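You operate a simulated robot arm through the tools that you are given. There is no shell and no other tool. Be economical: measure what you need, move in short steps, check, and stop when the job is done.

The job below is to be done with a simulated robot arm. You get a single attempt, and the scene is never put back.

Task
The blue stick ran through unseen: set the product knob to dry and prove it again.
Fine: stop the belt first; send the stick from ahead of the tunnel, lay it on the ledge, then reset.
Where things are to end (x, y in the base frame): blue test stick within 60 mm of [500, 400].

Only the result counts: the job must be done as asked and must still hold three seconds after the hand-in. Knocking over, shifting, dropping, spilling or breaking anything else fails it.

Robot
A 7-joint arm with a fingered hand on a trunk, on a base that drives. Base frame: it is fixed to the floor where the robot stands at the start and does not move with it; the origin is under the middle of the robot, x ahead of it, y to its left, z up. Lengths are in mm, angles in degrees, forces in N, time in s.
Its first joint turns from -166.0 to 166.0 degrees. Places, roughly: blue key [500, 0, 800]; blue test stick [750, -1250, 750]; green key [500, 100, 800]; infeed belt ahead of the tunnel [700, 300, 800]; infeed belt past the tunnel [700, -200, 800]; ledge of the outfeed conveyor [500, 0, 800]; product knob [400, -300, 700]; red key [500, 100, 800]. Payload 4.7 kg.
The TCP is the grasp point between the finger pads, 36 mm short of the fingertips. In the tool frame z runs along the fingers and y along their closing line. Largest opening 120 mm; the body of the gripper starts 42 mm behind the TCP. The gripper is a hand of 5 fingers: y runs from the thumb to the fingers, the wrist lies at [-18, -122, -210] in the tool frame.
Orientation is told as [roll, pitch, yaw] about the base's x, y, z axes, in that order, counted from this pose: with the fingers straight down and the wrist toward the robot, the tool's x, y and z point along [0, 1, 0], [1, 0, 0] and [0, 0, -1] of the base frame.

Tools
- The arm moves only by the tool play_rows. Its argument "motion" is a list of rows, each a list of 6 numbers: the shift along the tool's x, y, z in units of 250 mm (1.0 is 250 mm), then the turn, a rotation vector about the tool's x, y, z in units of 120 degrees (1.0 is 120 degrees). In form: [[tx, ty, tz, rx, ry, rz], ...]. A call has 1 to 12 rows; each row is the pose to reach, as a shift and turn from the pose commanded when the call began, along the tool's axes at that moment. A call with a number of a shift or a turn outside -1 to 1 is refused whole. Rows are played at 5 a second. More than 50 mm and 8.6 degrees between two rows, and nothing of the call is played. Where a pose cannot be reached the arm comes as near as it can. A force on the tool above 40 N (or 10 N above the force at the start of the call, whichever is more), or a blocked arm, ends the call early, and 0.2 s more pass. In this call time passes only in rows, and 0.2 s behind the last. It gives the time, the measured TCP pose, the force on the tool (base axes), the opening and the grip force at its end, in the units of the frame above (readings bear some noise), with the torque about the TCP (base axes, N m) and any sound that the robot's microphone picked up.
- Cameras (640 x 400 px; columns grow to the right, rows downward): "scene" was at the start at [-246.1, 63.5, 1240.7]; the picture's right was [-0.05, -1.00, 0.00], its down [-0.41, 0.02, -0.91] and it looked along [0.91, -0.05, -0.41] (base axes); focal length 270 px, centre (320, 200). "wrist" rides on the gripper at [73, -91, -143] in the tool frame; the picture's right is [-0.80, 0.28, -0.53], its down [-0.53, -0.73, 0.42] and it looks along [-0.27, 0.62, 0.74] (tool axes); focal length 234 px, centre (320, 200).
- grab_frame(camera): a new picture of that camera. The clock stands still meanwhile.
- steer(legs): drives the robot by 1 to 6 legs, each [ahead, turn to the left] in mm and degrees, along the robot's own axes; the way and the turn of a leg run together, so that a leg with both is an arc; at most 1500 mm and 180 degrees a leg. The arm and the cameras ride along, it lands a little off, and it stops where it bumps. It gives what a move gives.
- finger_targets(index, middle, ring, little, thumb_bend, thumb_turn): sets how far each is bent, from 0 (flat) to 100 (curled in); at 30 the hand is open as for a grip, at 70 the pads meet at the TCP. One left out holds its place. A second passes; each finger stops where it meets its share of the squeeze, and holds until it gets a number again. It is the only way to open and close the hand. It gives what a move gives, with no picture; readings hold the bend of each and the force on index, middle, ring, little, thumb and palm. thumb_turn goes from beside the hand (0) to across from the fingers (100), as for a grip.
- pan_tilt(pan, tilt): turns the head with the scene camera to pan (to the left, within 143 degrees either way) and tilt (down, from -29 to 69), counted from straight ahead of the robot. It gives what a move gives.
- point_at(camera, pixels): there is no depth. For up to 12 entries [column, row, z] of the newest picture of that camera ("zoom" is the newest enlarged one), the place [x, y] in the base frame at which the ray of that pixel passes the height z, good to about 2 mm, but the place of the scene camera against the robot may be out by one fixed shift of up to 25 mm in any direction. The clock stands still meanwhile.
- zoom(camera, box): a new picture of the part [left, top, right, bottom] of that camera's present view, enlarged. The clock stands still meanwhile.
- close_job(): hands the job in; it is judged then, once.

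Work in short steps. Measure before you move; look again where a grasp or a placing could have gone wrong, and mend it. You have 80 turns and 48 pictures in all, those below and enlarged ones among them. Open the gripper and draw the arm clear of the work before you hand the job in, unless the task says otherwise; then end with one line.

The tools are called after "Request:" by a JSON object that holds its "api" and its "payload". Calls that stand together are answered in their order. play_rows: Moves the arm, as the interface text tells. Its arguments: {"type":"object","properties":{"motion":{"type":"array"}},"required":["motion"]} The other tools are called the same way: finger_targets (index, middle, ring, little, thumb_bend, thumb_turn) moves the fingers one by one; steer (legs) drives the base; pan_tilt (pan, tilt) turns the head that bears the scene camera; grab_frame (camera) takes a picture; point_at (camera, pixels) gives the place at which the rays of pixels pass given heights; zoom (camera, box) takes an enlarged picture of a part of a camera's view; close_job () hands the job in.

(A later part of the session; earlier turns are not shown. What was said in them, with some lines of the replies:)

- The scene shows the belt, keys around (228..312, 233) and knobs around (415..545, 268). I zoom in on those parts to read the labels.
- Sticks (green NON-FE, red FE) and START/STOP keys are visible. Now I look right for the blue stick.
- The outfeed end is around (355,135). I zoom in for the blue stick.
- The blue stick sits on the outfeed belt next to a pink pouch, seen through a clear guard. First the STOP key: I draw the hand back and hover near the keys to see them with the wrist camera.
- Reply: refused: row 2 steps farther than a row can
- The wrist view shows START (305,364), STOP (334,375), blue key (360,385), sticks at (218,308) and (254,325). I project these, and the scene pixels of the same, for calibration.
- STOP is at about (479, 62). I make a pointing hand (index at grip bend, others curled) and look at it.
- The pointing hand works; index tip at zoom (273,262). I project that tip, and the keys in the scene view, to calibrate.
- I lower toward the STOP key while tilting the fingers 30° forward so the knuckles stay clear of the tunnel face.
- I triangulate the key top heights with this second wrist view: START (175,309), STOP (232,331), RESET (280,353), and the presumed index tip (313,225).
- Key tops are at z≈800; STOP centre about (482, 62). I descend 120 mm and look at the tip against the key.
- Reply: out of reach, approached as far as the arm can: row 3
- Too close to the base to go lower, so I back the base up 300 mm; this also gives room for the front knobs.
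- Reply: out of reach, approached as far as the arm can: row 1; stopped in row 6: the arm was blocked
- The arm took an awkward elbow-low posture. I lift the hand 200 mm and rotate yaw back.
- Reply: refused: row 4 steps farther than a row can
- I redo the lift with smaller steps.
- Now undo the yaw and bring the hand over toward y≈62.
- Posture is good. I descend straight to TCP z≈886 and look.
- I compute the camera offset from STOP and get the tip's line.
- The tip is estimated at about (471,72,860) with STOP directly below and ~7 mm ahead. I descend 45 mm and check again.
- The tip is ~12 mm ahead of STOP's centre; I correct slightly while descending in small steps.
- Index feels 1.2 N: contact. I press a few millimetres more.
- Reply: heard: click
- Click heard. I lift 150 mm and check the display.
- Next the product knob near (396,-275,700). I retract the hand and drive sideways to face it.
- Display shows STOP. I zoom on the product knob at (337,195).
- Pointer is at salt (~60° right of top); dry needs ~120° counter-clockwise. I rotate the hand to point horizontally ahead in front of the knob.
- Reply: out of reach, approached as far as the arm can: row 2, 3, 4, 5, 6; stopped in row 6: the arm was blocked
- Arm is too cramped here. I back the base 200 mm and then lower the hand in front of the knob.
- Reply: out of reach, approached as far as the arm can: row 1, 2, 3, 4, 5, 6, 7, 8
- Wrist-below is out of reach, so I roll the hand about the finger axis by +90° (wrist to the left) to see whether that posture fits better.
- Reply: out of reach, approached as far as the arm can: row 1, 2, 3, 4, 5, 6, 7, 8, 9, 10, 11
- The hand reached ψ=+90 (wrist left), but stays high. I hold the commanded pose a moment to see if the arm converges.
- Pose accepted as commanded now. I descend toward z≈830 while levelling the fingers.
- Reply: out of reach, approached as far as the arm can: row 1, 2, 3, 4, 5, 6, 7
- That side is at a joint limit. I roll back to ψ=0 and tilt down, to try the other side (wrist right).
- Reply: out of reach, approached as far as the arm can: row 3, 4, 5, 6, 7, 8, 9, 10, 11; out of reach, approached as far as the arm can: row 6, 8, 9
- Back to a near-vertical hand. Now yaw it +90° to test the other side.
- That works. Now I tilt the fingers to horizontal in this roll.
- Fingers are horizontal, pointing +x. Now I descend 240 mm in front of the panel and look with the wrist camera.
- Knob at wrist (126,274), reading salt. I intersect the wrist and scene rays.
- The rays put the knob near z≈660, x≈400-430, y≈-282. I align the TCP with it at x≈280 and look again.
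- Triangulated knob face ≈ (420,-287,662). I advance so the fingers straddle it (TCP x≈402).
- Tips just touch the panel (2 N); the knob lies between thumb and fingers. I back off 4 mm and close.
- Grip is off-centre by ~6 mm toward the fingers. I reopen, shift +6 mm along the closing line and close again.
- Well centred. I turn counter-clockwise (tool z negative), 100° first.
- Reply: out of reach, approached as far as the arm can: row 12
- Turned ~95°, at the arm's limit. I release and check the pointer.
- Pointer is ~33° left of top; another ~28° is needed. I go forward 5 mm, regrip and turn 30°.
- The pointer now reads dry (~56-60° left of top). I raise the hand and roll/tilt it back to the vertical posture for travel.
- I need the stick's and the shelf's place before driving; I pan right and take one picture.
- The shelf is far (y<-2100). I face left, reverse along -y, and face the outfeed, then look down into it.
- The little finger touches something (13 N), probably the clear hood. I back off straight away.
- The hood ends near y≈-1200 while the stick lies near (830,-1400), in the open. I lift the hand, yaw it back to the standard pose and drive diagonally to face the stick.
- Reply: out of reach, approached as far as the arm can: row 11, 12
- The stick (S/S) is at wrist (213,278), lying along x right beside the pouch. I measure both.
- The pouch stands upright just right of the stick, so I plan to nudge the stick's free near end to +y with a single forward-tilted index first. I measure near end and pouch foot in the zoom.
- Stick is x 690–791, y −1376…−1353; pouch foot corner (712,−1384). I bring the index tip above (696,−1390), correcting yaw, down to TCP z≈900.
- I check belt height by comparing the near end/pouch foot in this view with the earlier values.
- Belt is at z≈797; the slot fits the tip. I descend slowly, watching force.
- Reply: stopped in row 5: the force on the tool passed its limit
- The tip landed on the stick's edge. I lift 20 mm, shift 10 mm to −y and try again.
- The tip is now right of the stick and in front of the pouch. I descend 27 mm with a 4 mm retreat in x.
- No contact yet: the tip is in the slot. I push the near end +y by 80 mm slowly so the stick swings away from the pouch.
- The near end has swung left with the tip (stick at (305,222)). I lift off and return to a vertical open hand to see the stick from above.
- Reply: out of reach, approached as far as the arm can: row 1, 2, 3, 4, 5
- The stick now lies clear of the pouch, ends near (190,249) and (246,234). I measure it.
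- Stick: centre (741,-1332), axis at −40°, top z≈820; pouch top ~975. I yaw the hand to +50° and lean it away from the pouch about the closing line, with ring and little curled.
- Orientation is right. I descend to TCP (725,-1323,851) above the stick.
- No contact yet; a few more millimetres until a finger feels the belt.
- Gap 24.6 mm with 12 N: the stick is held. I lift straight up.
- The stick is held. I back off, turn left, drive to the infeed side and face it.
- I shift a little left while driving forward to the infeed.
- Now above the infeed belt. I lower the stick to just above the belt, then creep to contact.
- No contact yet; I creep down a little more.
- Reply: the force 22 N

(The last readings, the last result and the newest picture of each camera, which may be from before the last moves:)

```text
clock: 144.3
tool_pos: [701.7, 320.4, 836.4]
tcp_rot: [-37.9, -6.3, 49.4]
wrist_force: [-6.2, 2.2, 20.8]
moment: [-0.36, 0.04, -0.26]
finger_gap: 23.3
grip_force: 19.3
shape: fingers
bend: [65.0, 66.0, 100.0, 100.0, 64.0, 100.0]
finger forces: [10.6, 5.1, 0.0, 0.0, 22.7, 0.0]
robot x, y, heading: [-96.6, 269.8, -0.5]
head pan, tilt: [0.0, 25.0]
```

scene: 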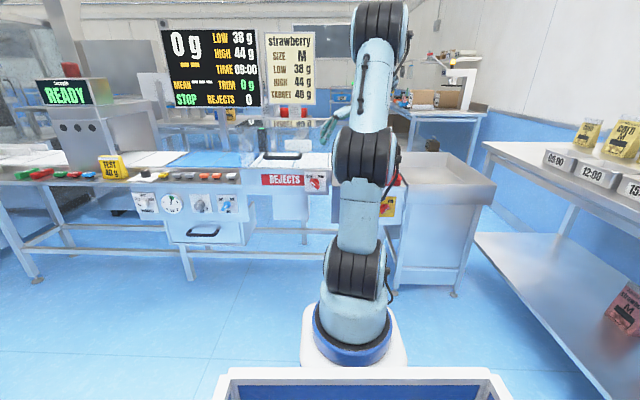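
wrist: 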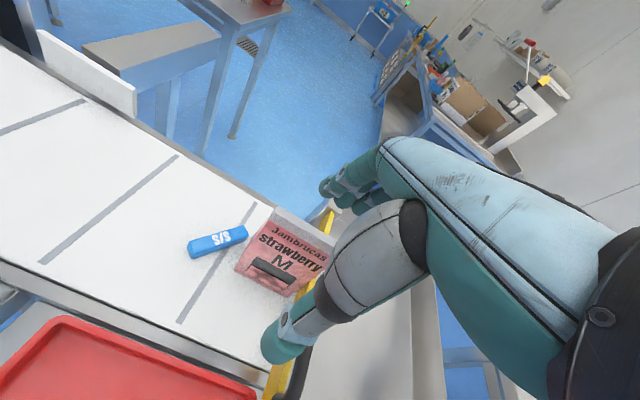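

Contact at the same height as the pick. I relieve 1.5 mm, open, and lift off.

Request:
{"api": "play_rows", "payload": {"motion": [[-0.0045, 0.0007, -0.0055, 0, 0, 0]]}}

Request:
{"api": "finger_targets", "payload": {"index": 42, "middle": 42, "thumb_bend": 42}}

Request:
{"api": "play_rows", "payload": {"motion": [[-0.03, 0.005, -0.04, 0, 0, 0], [-0.1, 0.017, -0.128, 0, 0, 0], [-0.2, 0.035, -0.257, 0, 0, 0], [-0.3, 0.052, -0.386, 0, 0, 0], [-0.4, 0.07, -0.515, 0, 0, 0], [-0.5, 0.087, -0.644, 0, 0, 0]]}}

```text
clock: 144.7
tool_pos: [700.8, 318.9, 835.7]
tcp_rot: [-37.7, -6.3, 49.2]
wrist_force: [2.0, 2.7, 17.7]
moment: [0.01, -0.4, 0.11]
finger_gap: 23.4
grip_force: 17.2
shape: fingers
bend: [65.0, 66.0, 100.0, 100.0, 64.0, 100.0]
finger forces: [15.5, 6.0, 0.1, 0.0, 14.1, 0.1]
robot x, y, heading: [-96.1, 268.3, -0.5]
head pan, tilt: [0.0, 25.0]
```

```text
clock: 145.7
tool_pos: [699.7, 318.5, 834.2]
tcp_rot: [-37.6, -6.0, 49.1]
wrist_force: [3.3, 0.9, 6.6]
moment: [-0.4, -0.02, 0.17]
finger_gap: 82.3
grip_force: 3.9
shape: fingers
bend: [42.0, 42.0, 100.0, 100.0, 45.0, 100.0]
finger forces: [0.0, 0.1, 0.0, 0.0, 7.3, 0.1]
robot x, y, heading: [-95.6, 268.6, -0.5]
head pan, tilt: [0.0, 25.0]
```

```text
clock: 147.1
tool_pos: [701.0, 322.3, 1038.4]
tcp_rot: [-37.6, -6.1, 49.0]
wrist_force: [-0.6, -0.3, -1.2]
moment: [-0.02, -0.02, -0.02]
finger_gap: 86.9
grip_force: 0.0
shape: fingers
bend: [42.0, 42.0, 100.0, 100.0, 42.0, 97.0]
finger forces: [0.0, 0.1, 0.1, 0.0, 0.1, 0.1]
robot x, y, heading: [-100.0, 264.1, -0.2]
head pan, tilt: [0.0, 25.0]
```

The stick is on the infeed belt. I back the base 200 mm and return the hand to the 30° pointing pose for START.

Request:
{"api": "steer", "payload": {"legs": [[-200, 0]]}}

Request:
{"api": "play_rows", "payload": {"motion": [[0, 0, 0, 0, 0.063, 0], [0, 0, 0, 0, 0.126, 0], [0, 0, 0, 0, 0.189, 0], [0, 0, 0, 0, 0.252, 0], [0, 0, 0, 0, 0.313, 0]]}}

Request:
{"api": "play_rows", "payload": {"motion": [[0, 0, 0, 0, 0, 0.068], [0, 0, 0, 0, 0, 0.136], [0, 0, 0, 0, 0, 0.204], [0, 0, 0, 0, 0, 0.272], [0, 0, 0, 0, 0, 0.34], [0, 0, 0, 0, 0, 0.41]]}}

Request:
{"api": "play_rows", "payload": {"motion": [[0, 0, 0, -0.05, 0, 0], [0, 0, 0, -0.1, 0, 0], [0, 0, 0, -0.15, 0, 0], [0, 0, 0, -0.2, 0, 0]]}}

Request:
{"api": "finger_targets", "payload": {"index": 60, "middle": 100, "ring": 100, "little": 100, "thumb_bend": 30, "thumb_turn": 0}}

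```text
clock: 148.7
tool_pos: [503.2, 327.5, 1040.1]
tcp_rot: [-37.6, -6.2, 49.5]
wrist_force: [-0.2, 0.2, 0.6]
moment: [0.02, 0.03, -0.01]
finger_gap: 87.0
grip_force: 0.1
shape: fingers
bend: [42.0, 42.0, 100.0, 100.0, 42.0, 97.0]
finger forces: [0.1, 0.0, 0.0, 0.0, 0.0, 0.1]
robot x, y, heading: [-294.1, 269.1, 0.0]
head pan, tilt: [0.0, 25.0]
```

```text
clock: 149.9
tool_pos: [501.5, 325.6, 1040.9]
tcp_rot: [0.0, -6.1, 49.4]
wrist_force: [0.5, 0.8, 1.2]
moment: [-0.03, 0.0, -0.02]
finger_gap: 87.0
grip_force: 0.0
shape: fingers
bend: [42.0, 42.0, 100.0, 100.0, 42.0, 97.0]
finger forces: [0.0, 0.0, 0.0, 0.1, 0.0, 0.1]
robot x, y, heading: [-296.5, 270.9, -0.0]
head pan, tilt: [0.0, 25.0]
```

```text
clock: 151.3
tool_pos: [503.3, 327.0, 1040.0]
tcp_rot: [4.0, -4.7, 8.5]
wrist_force: [-0.2, -0.3, -0.1]
moment: [-0.02, 0.02, 0.02]
finger_gap: 86.8
grip_force: 0.0
shape: fingers
bend: [42.0, 42.0, 100.0, 100.0, 42.0, 97.0]
finger forces: [0.0, 0.0, 0.0, 0.0, 0.0, 0.1]
out of reach, approached as far as the arm can: row 6
robot x, y, heading: [-293.0, 269.4, -0.2]
head pan, tilt: [0.0, 25.0]
```

```text
clock: 152.3
tool_pos: [503.6, 325.4, 1039.0]
tcp_rot: [4.2, -28.6, 6.9]
wrist_force: [0.6, -0.3, -1.0]
moment: [0.0, -0.01, -0.02]
finger_gap: 87.0
grip_force: 0.1
shape: fingers
bend: [42.0, 42.0, 100.0, 100.0, 42.0, 97.0]
finger forces: [0.0, 0.0, 0.1, 0.1, 0.0, 0.0]
robot x, y, heading: [-297.0, 268.8, -0.1]
head pan, tilt: [0.0, 25.0]
```

```text
clock: 153.3
tool_pos: [502.5, 327.6, 1038.8]
tcp_rot: [4.6, -28.6, 6.6]
wrist_force: [-0.1, 1.1, 0.9]
moment: [0.01, 0.01, -0.01]
finger_gap: 152.9
grip_force: 0.0
shape: fingers
bend: [60.0, 100.0, 100.0, 100.0, 30.0, 0.0]
finger forces: [0.0, 0.0, 0.1, 0.1, 0.1, 0.0]
robot x, y, heading: [-295.0, 270.7, 0.1]
head pan, tilt: [0.0, 25.0]
```

I move over START (tip target (480,135)) and descend to just above it.

Request:
{"api": "play_rows", "payload": {"motion": [[-0.131, -0.071, -0.004, 0, 0, 0], [-0.261, -0.142, -0.007, 0, 0, 0], [-0.392, -0.213, -0.011, 0, 0, 0], [-0.523, -0.284, -0.015, 0, 0, 0], [-0.653, -0.355, -0.018, 0, 0, 0], [-0.784, -0.426, -0.022, 0, 0, 0]]}}

Request:
{"api": "play_rows", "payload": {"motion": [[-0.01, -0.067, 0.1225, 0, 0, 0], [-0.02, -0.134, 0.245, 0, 0, 0], [-0.03, -0.201, 0.3675, 0, 0, 0], [-0.039, -0.268, 0.49, 0, 0, 0]]}}

```text
clock: 154.7
tool_pos: [437.2, 120.4, 978.5]
tcp_rot: [4.5, -28.5, 6.6]
wrist_force: [0.3, 0.5, 1.1]
moment: [-0.01, 0.0, -0.05]
finger_gap: 153.1
grip_force: 0.0
shape: fingers
bend: [60.0, 100.0, 100.0, 100.0, 30.0, 0.0]
finger forces: [0.0, 0.1, 0.0, 0.0, 0.0, 0.1]
robot x, y, heading: [-291.0, 269.1, 0.0]
head pan, tilt: [0.0, 25.0]
```

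```text
clock: 155.7
tool_pos: [437.4, 121.4, 836.7]
tcp_rot: [4.7, -28.8, 6.7]
wrist_force: [-0.2, -0.1, 0.8]
moment: [-0.01, 0.01, 0.01]
finger_gap: 153.1
grip_force: 0.1
shape: fingers
bend: [60.0, 100.0, 100.0, 100.0, 30.0, 0.0]
finger forces: [0.0, 0.0, 0.0, 0.0, 0.0, 0.0]
robot x, y, heading: [-295.8, 269.9, -0.3]
head pan, tilt: [0.0, 25.0]
```

Just above START now. I press down in small steps.

Request:
{"api": "play_rows", "payload": {"motion": [[-0.0025, -0.019, 0.035, 0, 0, 0], [-0.0036, -0.027, 0.049, 0, 0, 0], [-0.0047, -0.035, 0.063, 0, 0, 0], [-0.0055, -0.04, 0.0735, 0, 0, 0]]}}

```text
clock: 156.7
tool_pos: [437.2, 121.9, 818.1]
tcp_rot: [4.5, -28.5, 6.7]
wrist_force: [-1.2, 0.0, 1.8]
moment: [0.03, -0.05, -0.01]
finger_gap: 152.8
grip_force: 1.2
shape: fingers
bend: [60.0, 100.0, 100.0, 100.0, 30.0, 0.0]
finger forces: [2.2, 0.0, 0.0, 0.1, 0.1, 0.0]
robot x, y, heading: [-294.9, 270.3, -0.1]
head pan, tilt: [0.0, 25.0]
heard: click
```

START clicked. I lift off and listen for the detector.

Request:
{"api": "play_rows", "payload": {"motion": [[0.01, 0.067, -0.1225, 0, 0, 0], [0.02, 0.134, -0.245, 0, 0, 0], [0.03, 0.201, -0.3675, 0, 0, 0], [0.04, 0.268, -0.49, 0, 0, 0], [0.05, 0.335, -0.6125, 0, 0, 0], [0.05, 0.335, -0.6125, 0, 0, 0], [0.05, 0.335, -0.6125, 0, 0, 0], [0.05, 0.335, -0.6125, 0, 0, 0], [0.05, 0.335, -0.6125, 0, 0, 0], [0.05, 0.335, -0.6125, 0, 0, 0]]}}

```text
clock: 158.9
tool_pos: [436.5, 120.6, 991.8]
tcp_rot: [4.6, -28.6, 6.7]
wrist_force: [-1.3, -0.6, 0.9]
moment: [0.01, 0.01, 0.0]
finger_gap: 153.1
grip_force: 0.1
shape: fingers
bend: [60.0, 100.0, 100.0, 100.0, 30.0, 0.0]
finger forces: [0.0, 0.1, 0.1, 0.1, 0.0, 0.0]
robot x, y, heading: [-293.6, 267.2, -0.0]
head pan, tilt: [0.0, 25.0]
```

I wait a few seconds, listening.

Request:
{"api": "play_rows", "payload": {"motion": [[0, 0, 0, 0, 0, 0], [0, 0, 0, 0, 0, 0], [0, 0, 0, 0, 0, 0], [0, 0, 0, 0, 0, 0], [0, 0, 0, 0, 0, 0], [0, 0, 0, 0, 0, 0], [0, 0, 0, 0, 0, 0], [0, 0, 0, 0, 0, 0], [0, 0, 0, 0, 0, 0], [0, 0, 0, 0, 0, 0], [0, 0, 0, 0, 0, 0], [0, 0, 0, 0, 0, 0]]}}

```text
clock: 161.5
tool_pos: [437.4, 121.6, 990.2]
tcp_rot: [4.6, -28.6, 6.6]
wrist_force: [0.1, -0.5, -0.3]
moment: [0.01, -0.02, 0.01]
finger_gap: 152.9
grip_force: 0.0
shape: fingers
bend: [60.0, 100.0, 100.0, 100.0, 30.0, 0.0]
finger forces: [0.1, 0.1, 0.0, 0.1, 0.0, 0.0]
robot x, y, heading: [-292.8, 268.3, -0.2]
head pan, tilt: [0.0, 25.0]
```

No sound; the detector may only stop the belt. I raise the hand upright, drive to the belt past the tunnel and use the last picture to find the stick.

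Request:
{"api": "play_rows", "payload": {"motion": [[0.007, 0.048, -0.088, 0.06, 0, 0], [0.014, 0.096, -0.175, 0.12, 0, 0], [0.021, 0.144, -0.263, 0.18, 0, 0], [0.028, 0.192, -0.35, 0.235, 0, 0]]}}

Request:
{"api": "finger_targets", "payload": {"index": 42, "middle": 42, "ring": 42, "little": 42, "thumb_bend": 42, "thumb_turn": 98}}

Request:
{"api": "steer", "payload": {"legs": [[0, -90], [400, 0], [0, 90], [200, 0]]}}

Request:
{"api": "grab_frame", "payload": {"camera": "wrist"}}

```text
clock: 162.5
tool_pos: [437.9, 121.6, 1092.5]
tcp_rot: [4.0, -0.4, 8.8]
wrist_force: [-0.3, -0.7, 0.1]
moment: [-0.02, 0.04, 0.0]
finger_gap: 152.6
grip_force: 0.0
shape: fingers
bend: [60.0, 100.0, 100.0, 100.0, 30.0, 0.0]
finger forces: [0.0, 0.0, 0.1, 0.1, 0.0, 0.0]
robot x, y, heading: [-294.7, 272.8, -0.1]
head pan, tilt: [0.0, 25.0]
```

```text
clock: 163.5
tool_pos: [438.1, 120.5, 1091.4]
tcp_rot: [4.0, -0.5, 8.7]
wrist_force: [0.3, -0.2, 0.6]
moment: [0.01, 0.0, 0.01]
finger_gap: 87.5
grip_force: 0.0
shape: fingers
bend: [42.0, 42.0, 42.0, 42.0, 42.0, 97.0]
finger forces: [0.0, 0.1, 0.1, 0.0, 0.0, 0.0]
robot x, y, heading: [-291.0, 270.1, -0.4]
head pan, tilt: [0.0, 25.0]
```

```text
clock: 174.8
tool_pos: [617.7, -332.7, 1092.7]
tcp_rot: [4.0, -0.5, 5.5]
wrist_force: [-0.5, -0.5, 0.4]
moment: [0.0, 0.04, -0.03]
finger_gap: 87.5
grip_force: 0.0
shape: fingers
bend: [42.0, 42.0, 42.0, 42.0, 42.0, 97.0]
finger forces: [0.1, 0.1, 0.0, 0.1, 0.1, 0.0]
robot x, y, heading: [-106.4, -142.9, -3.5]
head pan, tilt: [0.0, 25.0]
```

```text
0 pictures are left
```

wrist: 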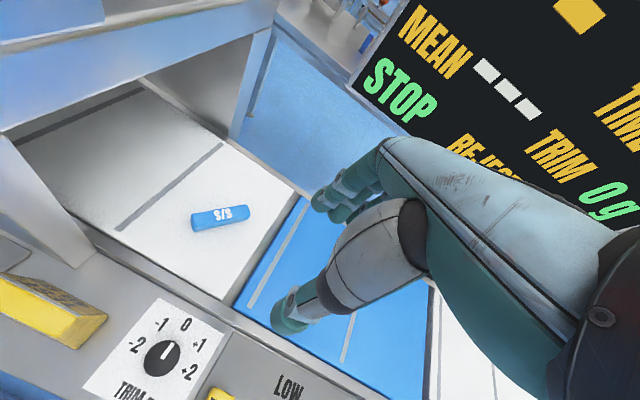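

The belt has stopped (display STOP) with the stick just past the tunnel, ends (193,218) and (249,210). I measure it.

Request:
{"api": "point_at", "payload": {"camera": "wrist", "pixels": [[191, 213, 820], [248, 205, 820], [220, 211, 820], [195, 231, 797], [250, 220, 797], [222, 228, 797], [120, 228, 797], [222, 145, 797], [298, 195, 797], [90, 262, 800]]}}

```text
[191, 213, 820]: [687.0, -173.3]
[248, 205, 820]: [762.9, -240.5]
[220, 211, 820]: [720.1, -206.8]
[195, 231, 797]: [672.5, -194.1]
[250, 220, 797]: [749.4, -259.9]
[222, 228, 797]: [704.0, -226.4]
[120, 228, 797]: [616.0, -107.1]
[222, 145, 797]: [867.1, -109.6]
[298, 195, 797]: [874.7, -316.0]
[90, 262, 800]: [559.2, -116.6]
```

Centre (717,−215), axis −41°. I yaw to 50° above it and descend part way.

Request:
{"api": "play_rows", "payload": {"motion": [[0.078, 0.067, 0, 0, 0, -0.062], [0.155, 0.133, 0, 0, 0, -0.124], [0.233, 0.2, 0, 0, 0, -0.186], [0.31, 0.267, 0, 0, 0, -0.247], [0.388, 0.333, 0, 0, 0, -0.309], [0.466, 0.4, 0, 0, 0, -0.371]]}}

Request:
{"api": "play_rows", "payload": {"motion": [[-0.007, -0.008, 0.15, 0, 0, 0], [-0.014, -0.016, 0.3, 0, 0, 0], [-0.02, -0.024, 0.45, 0, 0, 0], [-0.027, -0.032, 0.6, 0, 0, 0], [-0.034, -0.04, 0.75, 0, 0, 0]]}}

```text
clock: 176.2
tool_pos: [707.2, -208.5, 1100.7]
tcp_rot: [2.5, -3.2, 50.2]
wrist_force: [0.1, -0.4, 0.4]
moment: [0.01, 0.0, -0.03]
finger_gap: 87.2
grip_force: 0.0
shape: fingers
bend: [42.0, 42.0, 42.0, 42.0, 42.0, 97.0]
finger forces: [0.0, 0.1, 0.0, 0.0, 0.0, 0.0]
robot x, y, heading: [-103.0, -141.0, -3.6]
head pan, tilt: [0.0, 25.0]
```

```text
clock: 177.4
tool_pos: [707.0, -208.4, 915.7]
tcp_rot: [2.5, -3.2, 50.0]
wrist_force: [-0.3, -0.9, 1.6]
moment: [-0.01, -0.01, -0.01]
finger_gap: 87.1
grip_force: 0.1
shape: fingers
bend: [42.0, 42.0, 42.0, 42.0, 42.0, 97.0]
finger forces: [0.0, 0.1, 0.0, 0.0, 0.1, 0.1]
robot x, y, heading: [-103.4, -141.5, -3.7]
head pan, tilt: [0.0, 25.0]
```

Aligned well. I descend to the belt, close all fingers, and lift.

Request:
{"api": "play_rows", "payload": {"motion": [[-0.007, -0.008, 0.15, 0, 0, 0], [-0.0115, -0.0137, 0.255, 0, 0, 0], [-0.0126, -0.015, 0.28, 0, 0, 0], [-0.0135, -0.016, 0.3, 0, 0, 0]]}}

Request:
{"api": "finger_targets", "payload": {"index": 70, "middle": 70, "ring": 70, "little": 70, "thumb_bend": 70}}

Request:
{"api": "play_rows", "payload": {"motion": [[0.002, 0.002, -0.05, 0, 0, 0], [0.007, 0.008, -0.15, 0, 0, 0], [0.014, 0.016, -0.3, 0, 0, 0], [0.02, 0.024, -0.45, 0, 0, 0], [0.027, 0.032, -0.6, 0, 0, 0], [0.034, 0.04, -0.75, 0, 0, 0]]}}

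```text
clock: 178.4
tool_pos: [706.6, -207.2, 838.5]
tcp_rot: [2.5, -3.1, 50.0]
wrist_force: [-0.4, -0.2, 2.8]
moment: [-0.13, 0.17, 0.01]
finger_gap: 87.5
grip_force: 1.6
shape: fingers
bend: [42.0, 42.0, 42.0, 42.0, 42.0, 97.0]
finger forces: [0.0, 0.1, 0.0, 0.0, 3.1, 0.0]
robot x, y, heading: [-102.9, -140.8, -3.4]
head pan, tilt: [0.0, 25.0]
```

```text
clock: 179.4
tool_pos: [706.5, -208.1, 840.4]
tcp_rot: [2.6, -3.2, 50.0]
wrist_force: [3.9, -0.2, 7.4]
moment: [-0.15, 0.06, 0.09]
finger_gap: 24.5
grip_force: 15.4
shape: fingers
bend: [65.0, 67.0, 68.0, 70.0, 63.0, 99.0]
finger forces: [5.4, 4.3, 2.1, 0.1, 18.4, 0.0]
robot x, y, heading: [-105.4, -143.4, -3.5]
head pan, tilt: [0.0, 25.0]
```

```text
clock: 180.8
tool_pos: [705.0, -207.9, 1027.9]
tcp_rot: [2.5, -3.2, 50.0]
wrist_force: [-0.2, 0.1, -2.4]
moment: [0.04, -0.02, 0.01]
finger_gap: 24.8
grip_force: 10.5
shape: fingers
bend: [65.0, 67.0, 69.0, 70.0, 63.0, 99.0]
finger forces: [5.0, 3.6, 1.3, 0.0, 9.9, 0.0]
robot x, y, heading: [-107.5, -141.6, -3.4]
head pan, tilt: [0.0, 25.0]
```

The stick is held. I back away, drive to the ledge side, and face it.

Request:
{"api": "steer", "payload": {"legs": [[-345, 0], [0, 93.5], [350, 0], [0, -90], [120, 0]]}}

Request:
{"api": "play_rows", "payload": {"motion": [[0, 0, 0, 0, 0, -0.066], [0, 0, 0, 0, 0, -0.132], [0, 0, 0, 0, 0, -0.198], [0, 0, 0, 0, 0, -0.264], [0, 0, 0, 0, 0, -0.33]]}}

```text
clock: 193.5
tool_pos: [481.0, 226.4, 1027.5]
tcp_rot: [2.4, -3.3, 55.1]
wrist_force: [0.1, -0.8, -1.2]
moment: [-0.04, 0.06, 0.01]
finger_gap: 24.1
grip_force: 8.3
shape: fingers
bend: [65.0, 68.0, 69.0, 70.0, 63.0, 99.0]
finger forces: [4.6, 3.1, 1.0, 0.1, 8.7, 0.1]
robot x, y, heading: [-331.9, 220.8, 1.4]
head pan, tilt: [0.0, 25.0]
```

```text
clock: 194.7
tool_pos: [478.3, 225.4, 1028.5]
tcp_rot: [0.0, -4.1, 94.7]
wrist_force: [-0.1, -0.1, -0.6]
moment: [-0.01, 0.0, -0.02]
finger_gap: 24.0
grip_force: 8.9
shape: fingers
bend: [65.0, 68.0, 69.0, 70.0, 63.0, 99.0]
finger forces: [4.6, 3.2, 1.0, 0.0, 8.7, 0.0]
robot x, y, heading: [-333.0, 220.4, 1.7]
head pan, tilt: [0.0, 25.0]
```

I move over the ledge slot (500,400), lower to the surface, release gently and lift.

Request:
{"api": "play_rows", "payload": {"motion": [[-0.02, 0.14, 0.04, 0, 0, 0], [-0.04, 0.28, 0.1, 0, 0, 0], [-0.055, 0.4, 0.19, 0, 0, 0], [-0.07, 0.5, 0.3, 0, 0, 0], [-0.08, 0.59, 0.42, 0, 0, 0], [-0.083, 0.643, 0.54, 0, 0, 0], [-0.083, 0.643, 0.627, 0, 0, 0]]}}

Request:
{"api": "play_rows", "payload": {"motion": [[0, -0.009, 0.13, 0, 0, 0], [0, -0.018, 0.251, 0, 0, 0], [0, -0.0185, 0.26, 0, 0, 0], [0, -0.019, 0.268, 0, 0, 0], [0, -0.0195, 0.276, 0, 0, 0], [0, -0.02, 0.284, 0, 0, 0]]}}

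```text
clock: 196.3
tool_pos: [489.1, 398.2, 882.5]
tcp_rot: [-0.1, -4.0, 94.7]
wrist_force: [0.2, -0.4, -0.1]
moment: [0.03, -0.02, -0.07]
finger_gap: 24.5
grip_force: 9.7
shape: fingers
bend: [65.0, 68.0, 69.0, 70.0, 63.0, 99.0]
finger forces: [5.0, 3.1, 1.1, 0.0, 9.1, 0.1]
robot x, y, heading: [-327.8, 220.4, 1.7]
head pan, tilt: [0.0, 25.0]
```

```text
clock: 197.7
tool_pos: [488.4, 397.2, 812.1]
tcp_rot: [-0.1, -4.2, 94.6]
wrist_force: [-1.5, -0.5, 1.1]
moment: [-0.05, 0.05, 0.03]
finger_gap: 23.9
grip_force: 9.7
shape: fingers
bend: [65.0, 68.0, 69.0, 70.0, 63.0, 99.0]
finger forces: [5.0, 2.9, 1.1, 0.0, 10.0, 0.1]
robot x, y, heading: [-334.6, 221.2, 1.4]
head pan, tilt: [0.0, 25.0]
5 turns are left
```

The stick is at the surface. I lower 2 mm, release, lift, make the pointing hand, lean it back and travel over toward RESET.

Request:
{"api": "play_rows", "payload": {"motion": [[0, -0.0005, 0.007, 0, 0, 0]]}}

Request:
{"api": "finger_targets", "payload": {"index": 50, "middle": 50, "ring": 50, "little": 50, "thumb_bend": 50}}

Request:
{"api": "play_rows", "payload": {"motion": [[0, 0.003, -0.04, 0, 0, 0], [0, 0.013, -0.18, 0, 0, 0], [0, 0.025, -0.35, 0, 0, 0], [0, 0.037, -0.52, 0, 0, 0], [0, 0.049, -0.69, 0, 0, 0], [0, 0.054, -0.76, 0, 0, 0]]}}

Request:
{"api": "finger_targets", "payload": {"index": 60, "middle": 100, "ring": 100, "little": 100, "thumb_bend": 30, "thumb_turn": 0}}

Request:
{"api": "play_rows", "payload": {"motion": [[0, 0, 0, 0, -0.067, 0], [0, 0, 0, 0, -0.134, 0], [0, 0, 0, 0, -0.2, 0], [0, 0, 0, 0, -0.267, 0], [0, 0, 0, 0, -0.333, 0]]}}

Request:
{"api": "play_rows", "payload": {"motion": [[0.01, -0.144, -0.022, 0, 0, 0], [0.019, -0.287, -0.043, 0, 0, 0], [0.029, -0.431, -0.065, 0, 0, 0], [0.039, -0.575, -0.086, 0, 0, 0], [0.048, -0.718, -0.108, 0, 0, 0], [0.058, -0.862, -0.129, 0, 0, 0]]}}

Request:
{"api": "play_rows", "payload": {"motion": [[0.01, -0.144, -0.022, 0, 0, 0], [0.019, -0.287, -0.043, 0, 0, 0], [0.029, -0.431, -0.065, 0, 0, 0], [0.039, -0.575, -0.086, 0, 0, 0], [0.048, -0.718, -0.108, 0, 0, 0], [0.058, -0.862, -0.129, 0, 0, 0]]}}

```text
clock: 198.1
tool_pos: [488.8, 399.4, 811.9]
tcp_rot: [-0.3, -4.2, 94.6]
wrist_force: [-0.8, -2.1, 13.7]
moment: [-0.43, 0.17, 0.01]
finger_gap: 24.1
grip_force: 16.4
shape: fingers
bend: [65.0, 68.0, 69.0, 70.0, 63.0, 99.0]
finger forces: [5.3, 2.9, 1.0, 0.0, 23.2, 0.1]
robot x, y, heading: [-333.9, 218.6, 1.7]
head pan, tilt: [0.0, 25.0]
```

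```text
clock: 199.1
tool_pos: [488.3, 398.3, 811.4]
tcp_rot: [-0.3, -4.1, 94.7]
wrist_force: [-0.8, 5.2, 34.7]
moment: [-0.76, 0.22, -0.05]
finger_gap: 47.2
grip_force: 17.2
shape: fingers
bend: [50.0, 50.0, 50.0, 50.0, 59.0, 98.0]
finger forces: [0.0, 0.0, 0.0, 0.0, 34.7, 0.0]
robot x, y, heading: [-330.1, 221.0, 1.6]
head pan, tilt: [0.0, 25.0]
```

```text
clock: 200.5
tool_pos: [489.7, 398.0, 999.2]
tcp_rot: [0.0, -4.1, 94.7]
wrist_force: [-0.2, 0.5, -0.4]
moment: [-0.01, 0.04, 0.01]
finger_gap: 62.5
grip_force: 0.0
shape: fingers
bend: [50.0, 50.0, 50.0, 50.0, 50.0, 98.0]
finger forces: [0.1, 0.0, 0.1, 0.0, 0.0, 0.0]
robot x, y, heading: [-334.2, 216.7, 1.8]
head pan, tilt: [0.0, 25.0]
```

```text
clock: 201.5
tool_pos: [488.3, 396.2, 998.8]
tcp_rot: [-0.1, -4.1, 94.6]
wrist_force: [-0.2, 0.6, -0.6]
moment: [0.02, 0.02, 0.02]
finger_gap: 153.1
grip_force: 0.1
shape: fingers
bend: [60.0, 100.0, 100.0, 100.0, 30.0, 0.0]
finger forces: [0.0, 0.0, 0.0, 0.1, 0.1, 0.1]
robot x, y, heading: [-326.4, 218.4, 1.6]
head pan, tilt: [0.0, 25.0]
```

```text
clock: 202.7
tool_pos: [488.6, 399.4, 999.5]
tcp_rot: [-40.0, -4.0, 94.6]
wrist_force: [0.0, -0.2, 0.2]
moment: [-0.01, 0.0, 0.01]
finger_gap: 152.9
grip_force: 0.0
shape: fingers
bend: [60.0, 100.0, 100.0, 100.0, 30.0, 0.0]
finger forces: [0.1, 0.0, 0.0, 0.0, 0.0, 0.1]
robot x, y, heading: [-329.1, 221.6, 1.8]
head pan, tilt: [0.0, 25.0]
```

```text
clock: 204.1
tool_pos: [471.3, 179.2, 1000.8]
tcp_rot: [-39.9, -4.1, 94.6]
wrist_force: [0.2, 0.6, 0.1]
moment: [0.0, 0.05, -0.03]
finger_gap: 153.1
grip_force: 0.1
shape: fingers
bend: [60.0, 100.0, 100.0, 100.0, 30.0, 0.0]
finger forces: [0.0, 0.0, 0.1, 0.1, 0.0, 0.1]
robot x, y, heading: [-330.1, 218.1, 1.6]
head pan, tilt: [0.0, 25.0]
```

```text
clock: 205.5
tool_pos: [459.9, -37.7, 998.3]
tcp_rot: [-40.2, -4.1, 94.6]
wrist_force: [-0.1, 0.0, 0.8]
moment: [-0.04, 0.03, -0.03]
finger_gap: 152.9
grip_force: 0.0
shape: fingers
bend: [60.0, 100.0, 100.0, 100.0, 30.0, 0.0]
finger forces: [0.0, 0.1, 0.1, 0.0, 0.0, 0.1]
robot x, y, heading: [-331.7, 224.2, 1.5]
head pan, tilt: [0.0, 25.0]
4 turns are left
```

Directly over RESET. I descend and press gently.

Request:
{"api": "play_rows", "payload": {"motion": [[0.101, -0.011, 0.121, 0, 0, 0], [0.203, -0.023, 0.242, 0, 0, 0], [0.304, -0.034, 0.362, 0, 0, 0], [0.405, -0.045, 0.483, 0, 0, 0]]}}

Request:
{"api": "play_rows", "payload": {"motion": [[0.0154, -0.0017, 0.0183, 0, 0, 0], [0.0256, -0.0029, 0.0306, 0, 0, 0], [0.0333, -0.0037, 0.0397, 0, 0, 0], [0.041, -0.0046, 0.0489, 0, 0, 0]]}}

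```text
clock: 206.5
tool_pos: [460.6, -38.7, 844.2]
tcp_rot: [-40.1, -4.0, 94.8]
wrist_force: [0.2, 0.2, -0.4]
moment: [-0.03, 0.0, -0.03]
finger_gap: 152.9
grip_force: 0.0
shape: fingers
bend: [60.0, 100.0, 100.0, 100.0, 30.0, 0.0]
finger forces: [0.0, 0.0, 0.1, 0.0, 0.1, 0.1]
robot x, y, heading: [-332.4, 218.6, 1.5]
head pan, tilt: [0.0, 25.0]
```

```text
clock: 207.5
tool_pos: [459.1, -37.0, 827.3]
tcp_rot: [-40.2, -4.0, 94.7]
wrist_force: [-3.7, 0.4, 14.3]
moment: [0.38, -0.05, 0.1]
finger_gap: 153.4
grip_force: 7.3
shape: fingers
bend: [61.0, 100.0, 100.0, 100.0, 30.0, 0.0]
finger forces: [14.1, 0.0, 0.1, 0.0, 0.1, 0.0]
robot x, y, heading: [-334.8, 218.0, 1.5]
head pan, tilt: [0.0, 25.0]
heard: click
3 turns are left
```

RESET clicked. I lift clear, draw back and open the hand.

Request:
{"api": "play_rows", "payload": {"motion": [[-0.08, 0.009, -0.095, 0, 0, 0], [-0.18, 0.02, -0.214, 0, 0, 0], [-0.28, 0.031, -0.333, 0, 0, 0], [-0.38, 0.042, -0.453, 0, 0, 0], [-0.46, 0.05, -0.55, 0, 0, 0]]}}

Request:
{"api": "steer", "payload": {"legs": [[-150, 0]]}}

Request:
{"api": "finger_targets", "payload": {"index": 30, "middle": 30, "ring": 30, "little": 30, "thumb_bend": 30, "thumb_turn": 98}}

```text
clock: 208.7
tool_pos: [458.7, -39.1, 1005.9]
tcp_rot: [-40.0, -4.0, 94.7]
wrist_force: [-0.3, 0.2, 0.1]
moment: [0.04, -0.04, 0.01]
finger_gap: 152.8
grip_force: 0.1
shape: fingers
bend: [60.0, 100.0, 100.0, 100.0, 30.0, 0.0]
finger forces: [0.1, 0.0, 0.0, 0.1, 0.1, 0.0]
robot x, y, heading: [-330.9, 219.3, 1.9]
head pan, tilt: [0.0, 25.0]
```

```text
clock: 210.1
tool_pos: [302.9, -44.4, 1005.7]
tcp_rot: [-40.0, -4.0, 94.4]
wrist_force: [-0.3, 0.0, -0.3]
moment: [0.0, 0.0, -0.02]
finger_gap: 152.9
grip_force: 0.0
shape: fingers
bend: [60.0, 100.0, 100.0, 100.0, 30.0, 0.0]
finger forces: [0.0, 0.1, 0.0, 0.1, 0.0, 0.0]
robot x, y, heading: [-483.4, 216.4, 1.3]
head pan, tilt: [0.0, 25.0]
```

```text
clock: 211.1
tool_pos: [303.3, -45.0, 1006.3]
tcp_rot: [-39.9, -4.1, 94.4]
wrist_force: [-0.2, 0.0, -0.1]
moment: [0.04, -0.01, -0.01]
finger_gap: 122.5
grip_force: 0.1
shape: fingers
bend: [30.0, 30.0, 30.0, 30.0, 30.0, 96.0]
finger forces: [0.0, 0.1, 0.1, 0.0, 0.0, 0.1]
robot x, y, heading: [-487.3, 216.2, 1.5]
head pan, tilt: [0.0, 25.0]
2 turns are left
```

The hand is open and clear, the stick is on the ledge and RESET has been pressed. I hand the job in.

Request:
{"api": "close_job", "payload": {}}

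```text
The job is handed in.
```

I stopped the belt, turned the product knob to dry and sent the blue stick through again; the belt stopped with it just past the tunnel. I then laid it on the ledge at about [500, 400] and pressed RESET. With no pictures left, I did not see the stick's final position or the display after the reset. Earlier, while I was driving to the outfeed, one finger pressed against what was probably the clear hood with about 14 N; it looked undisturbed in the next picture.
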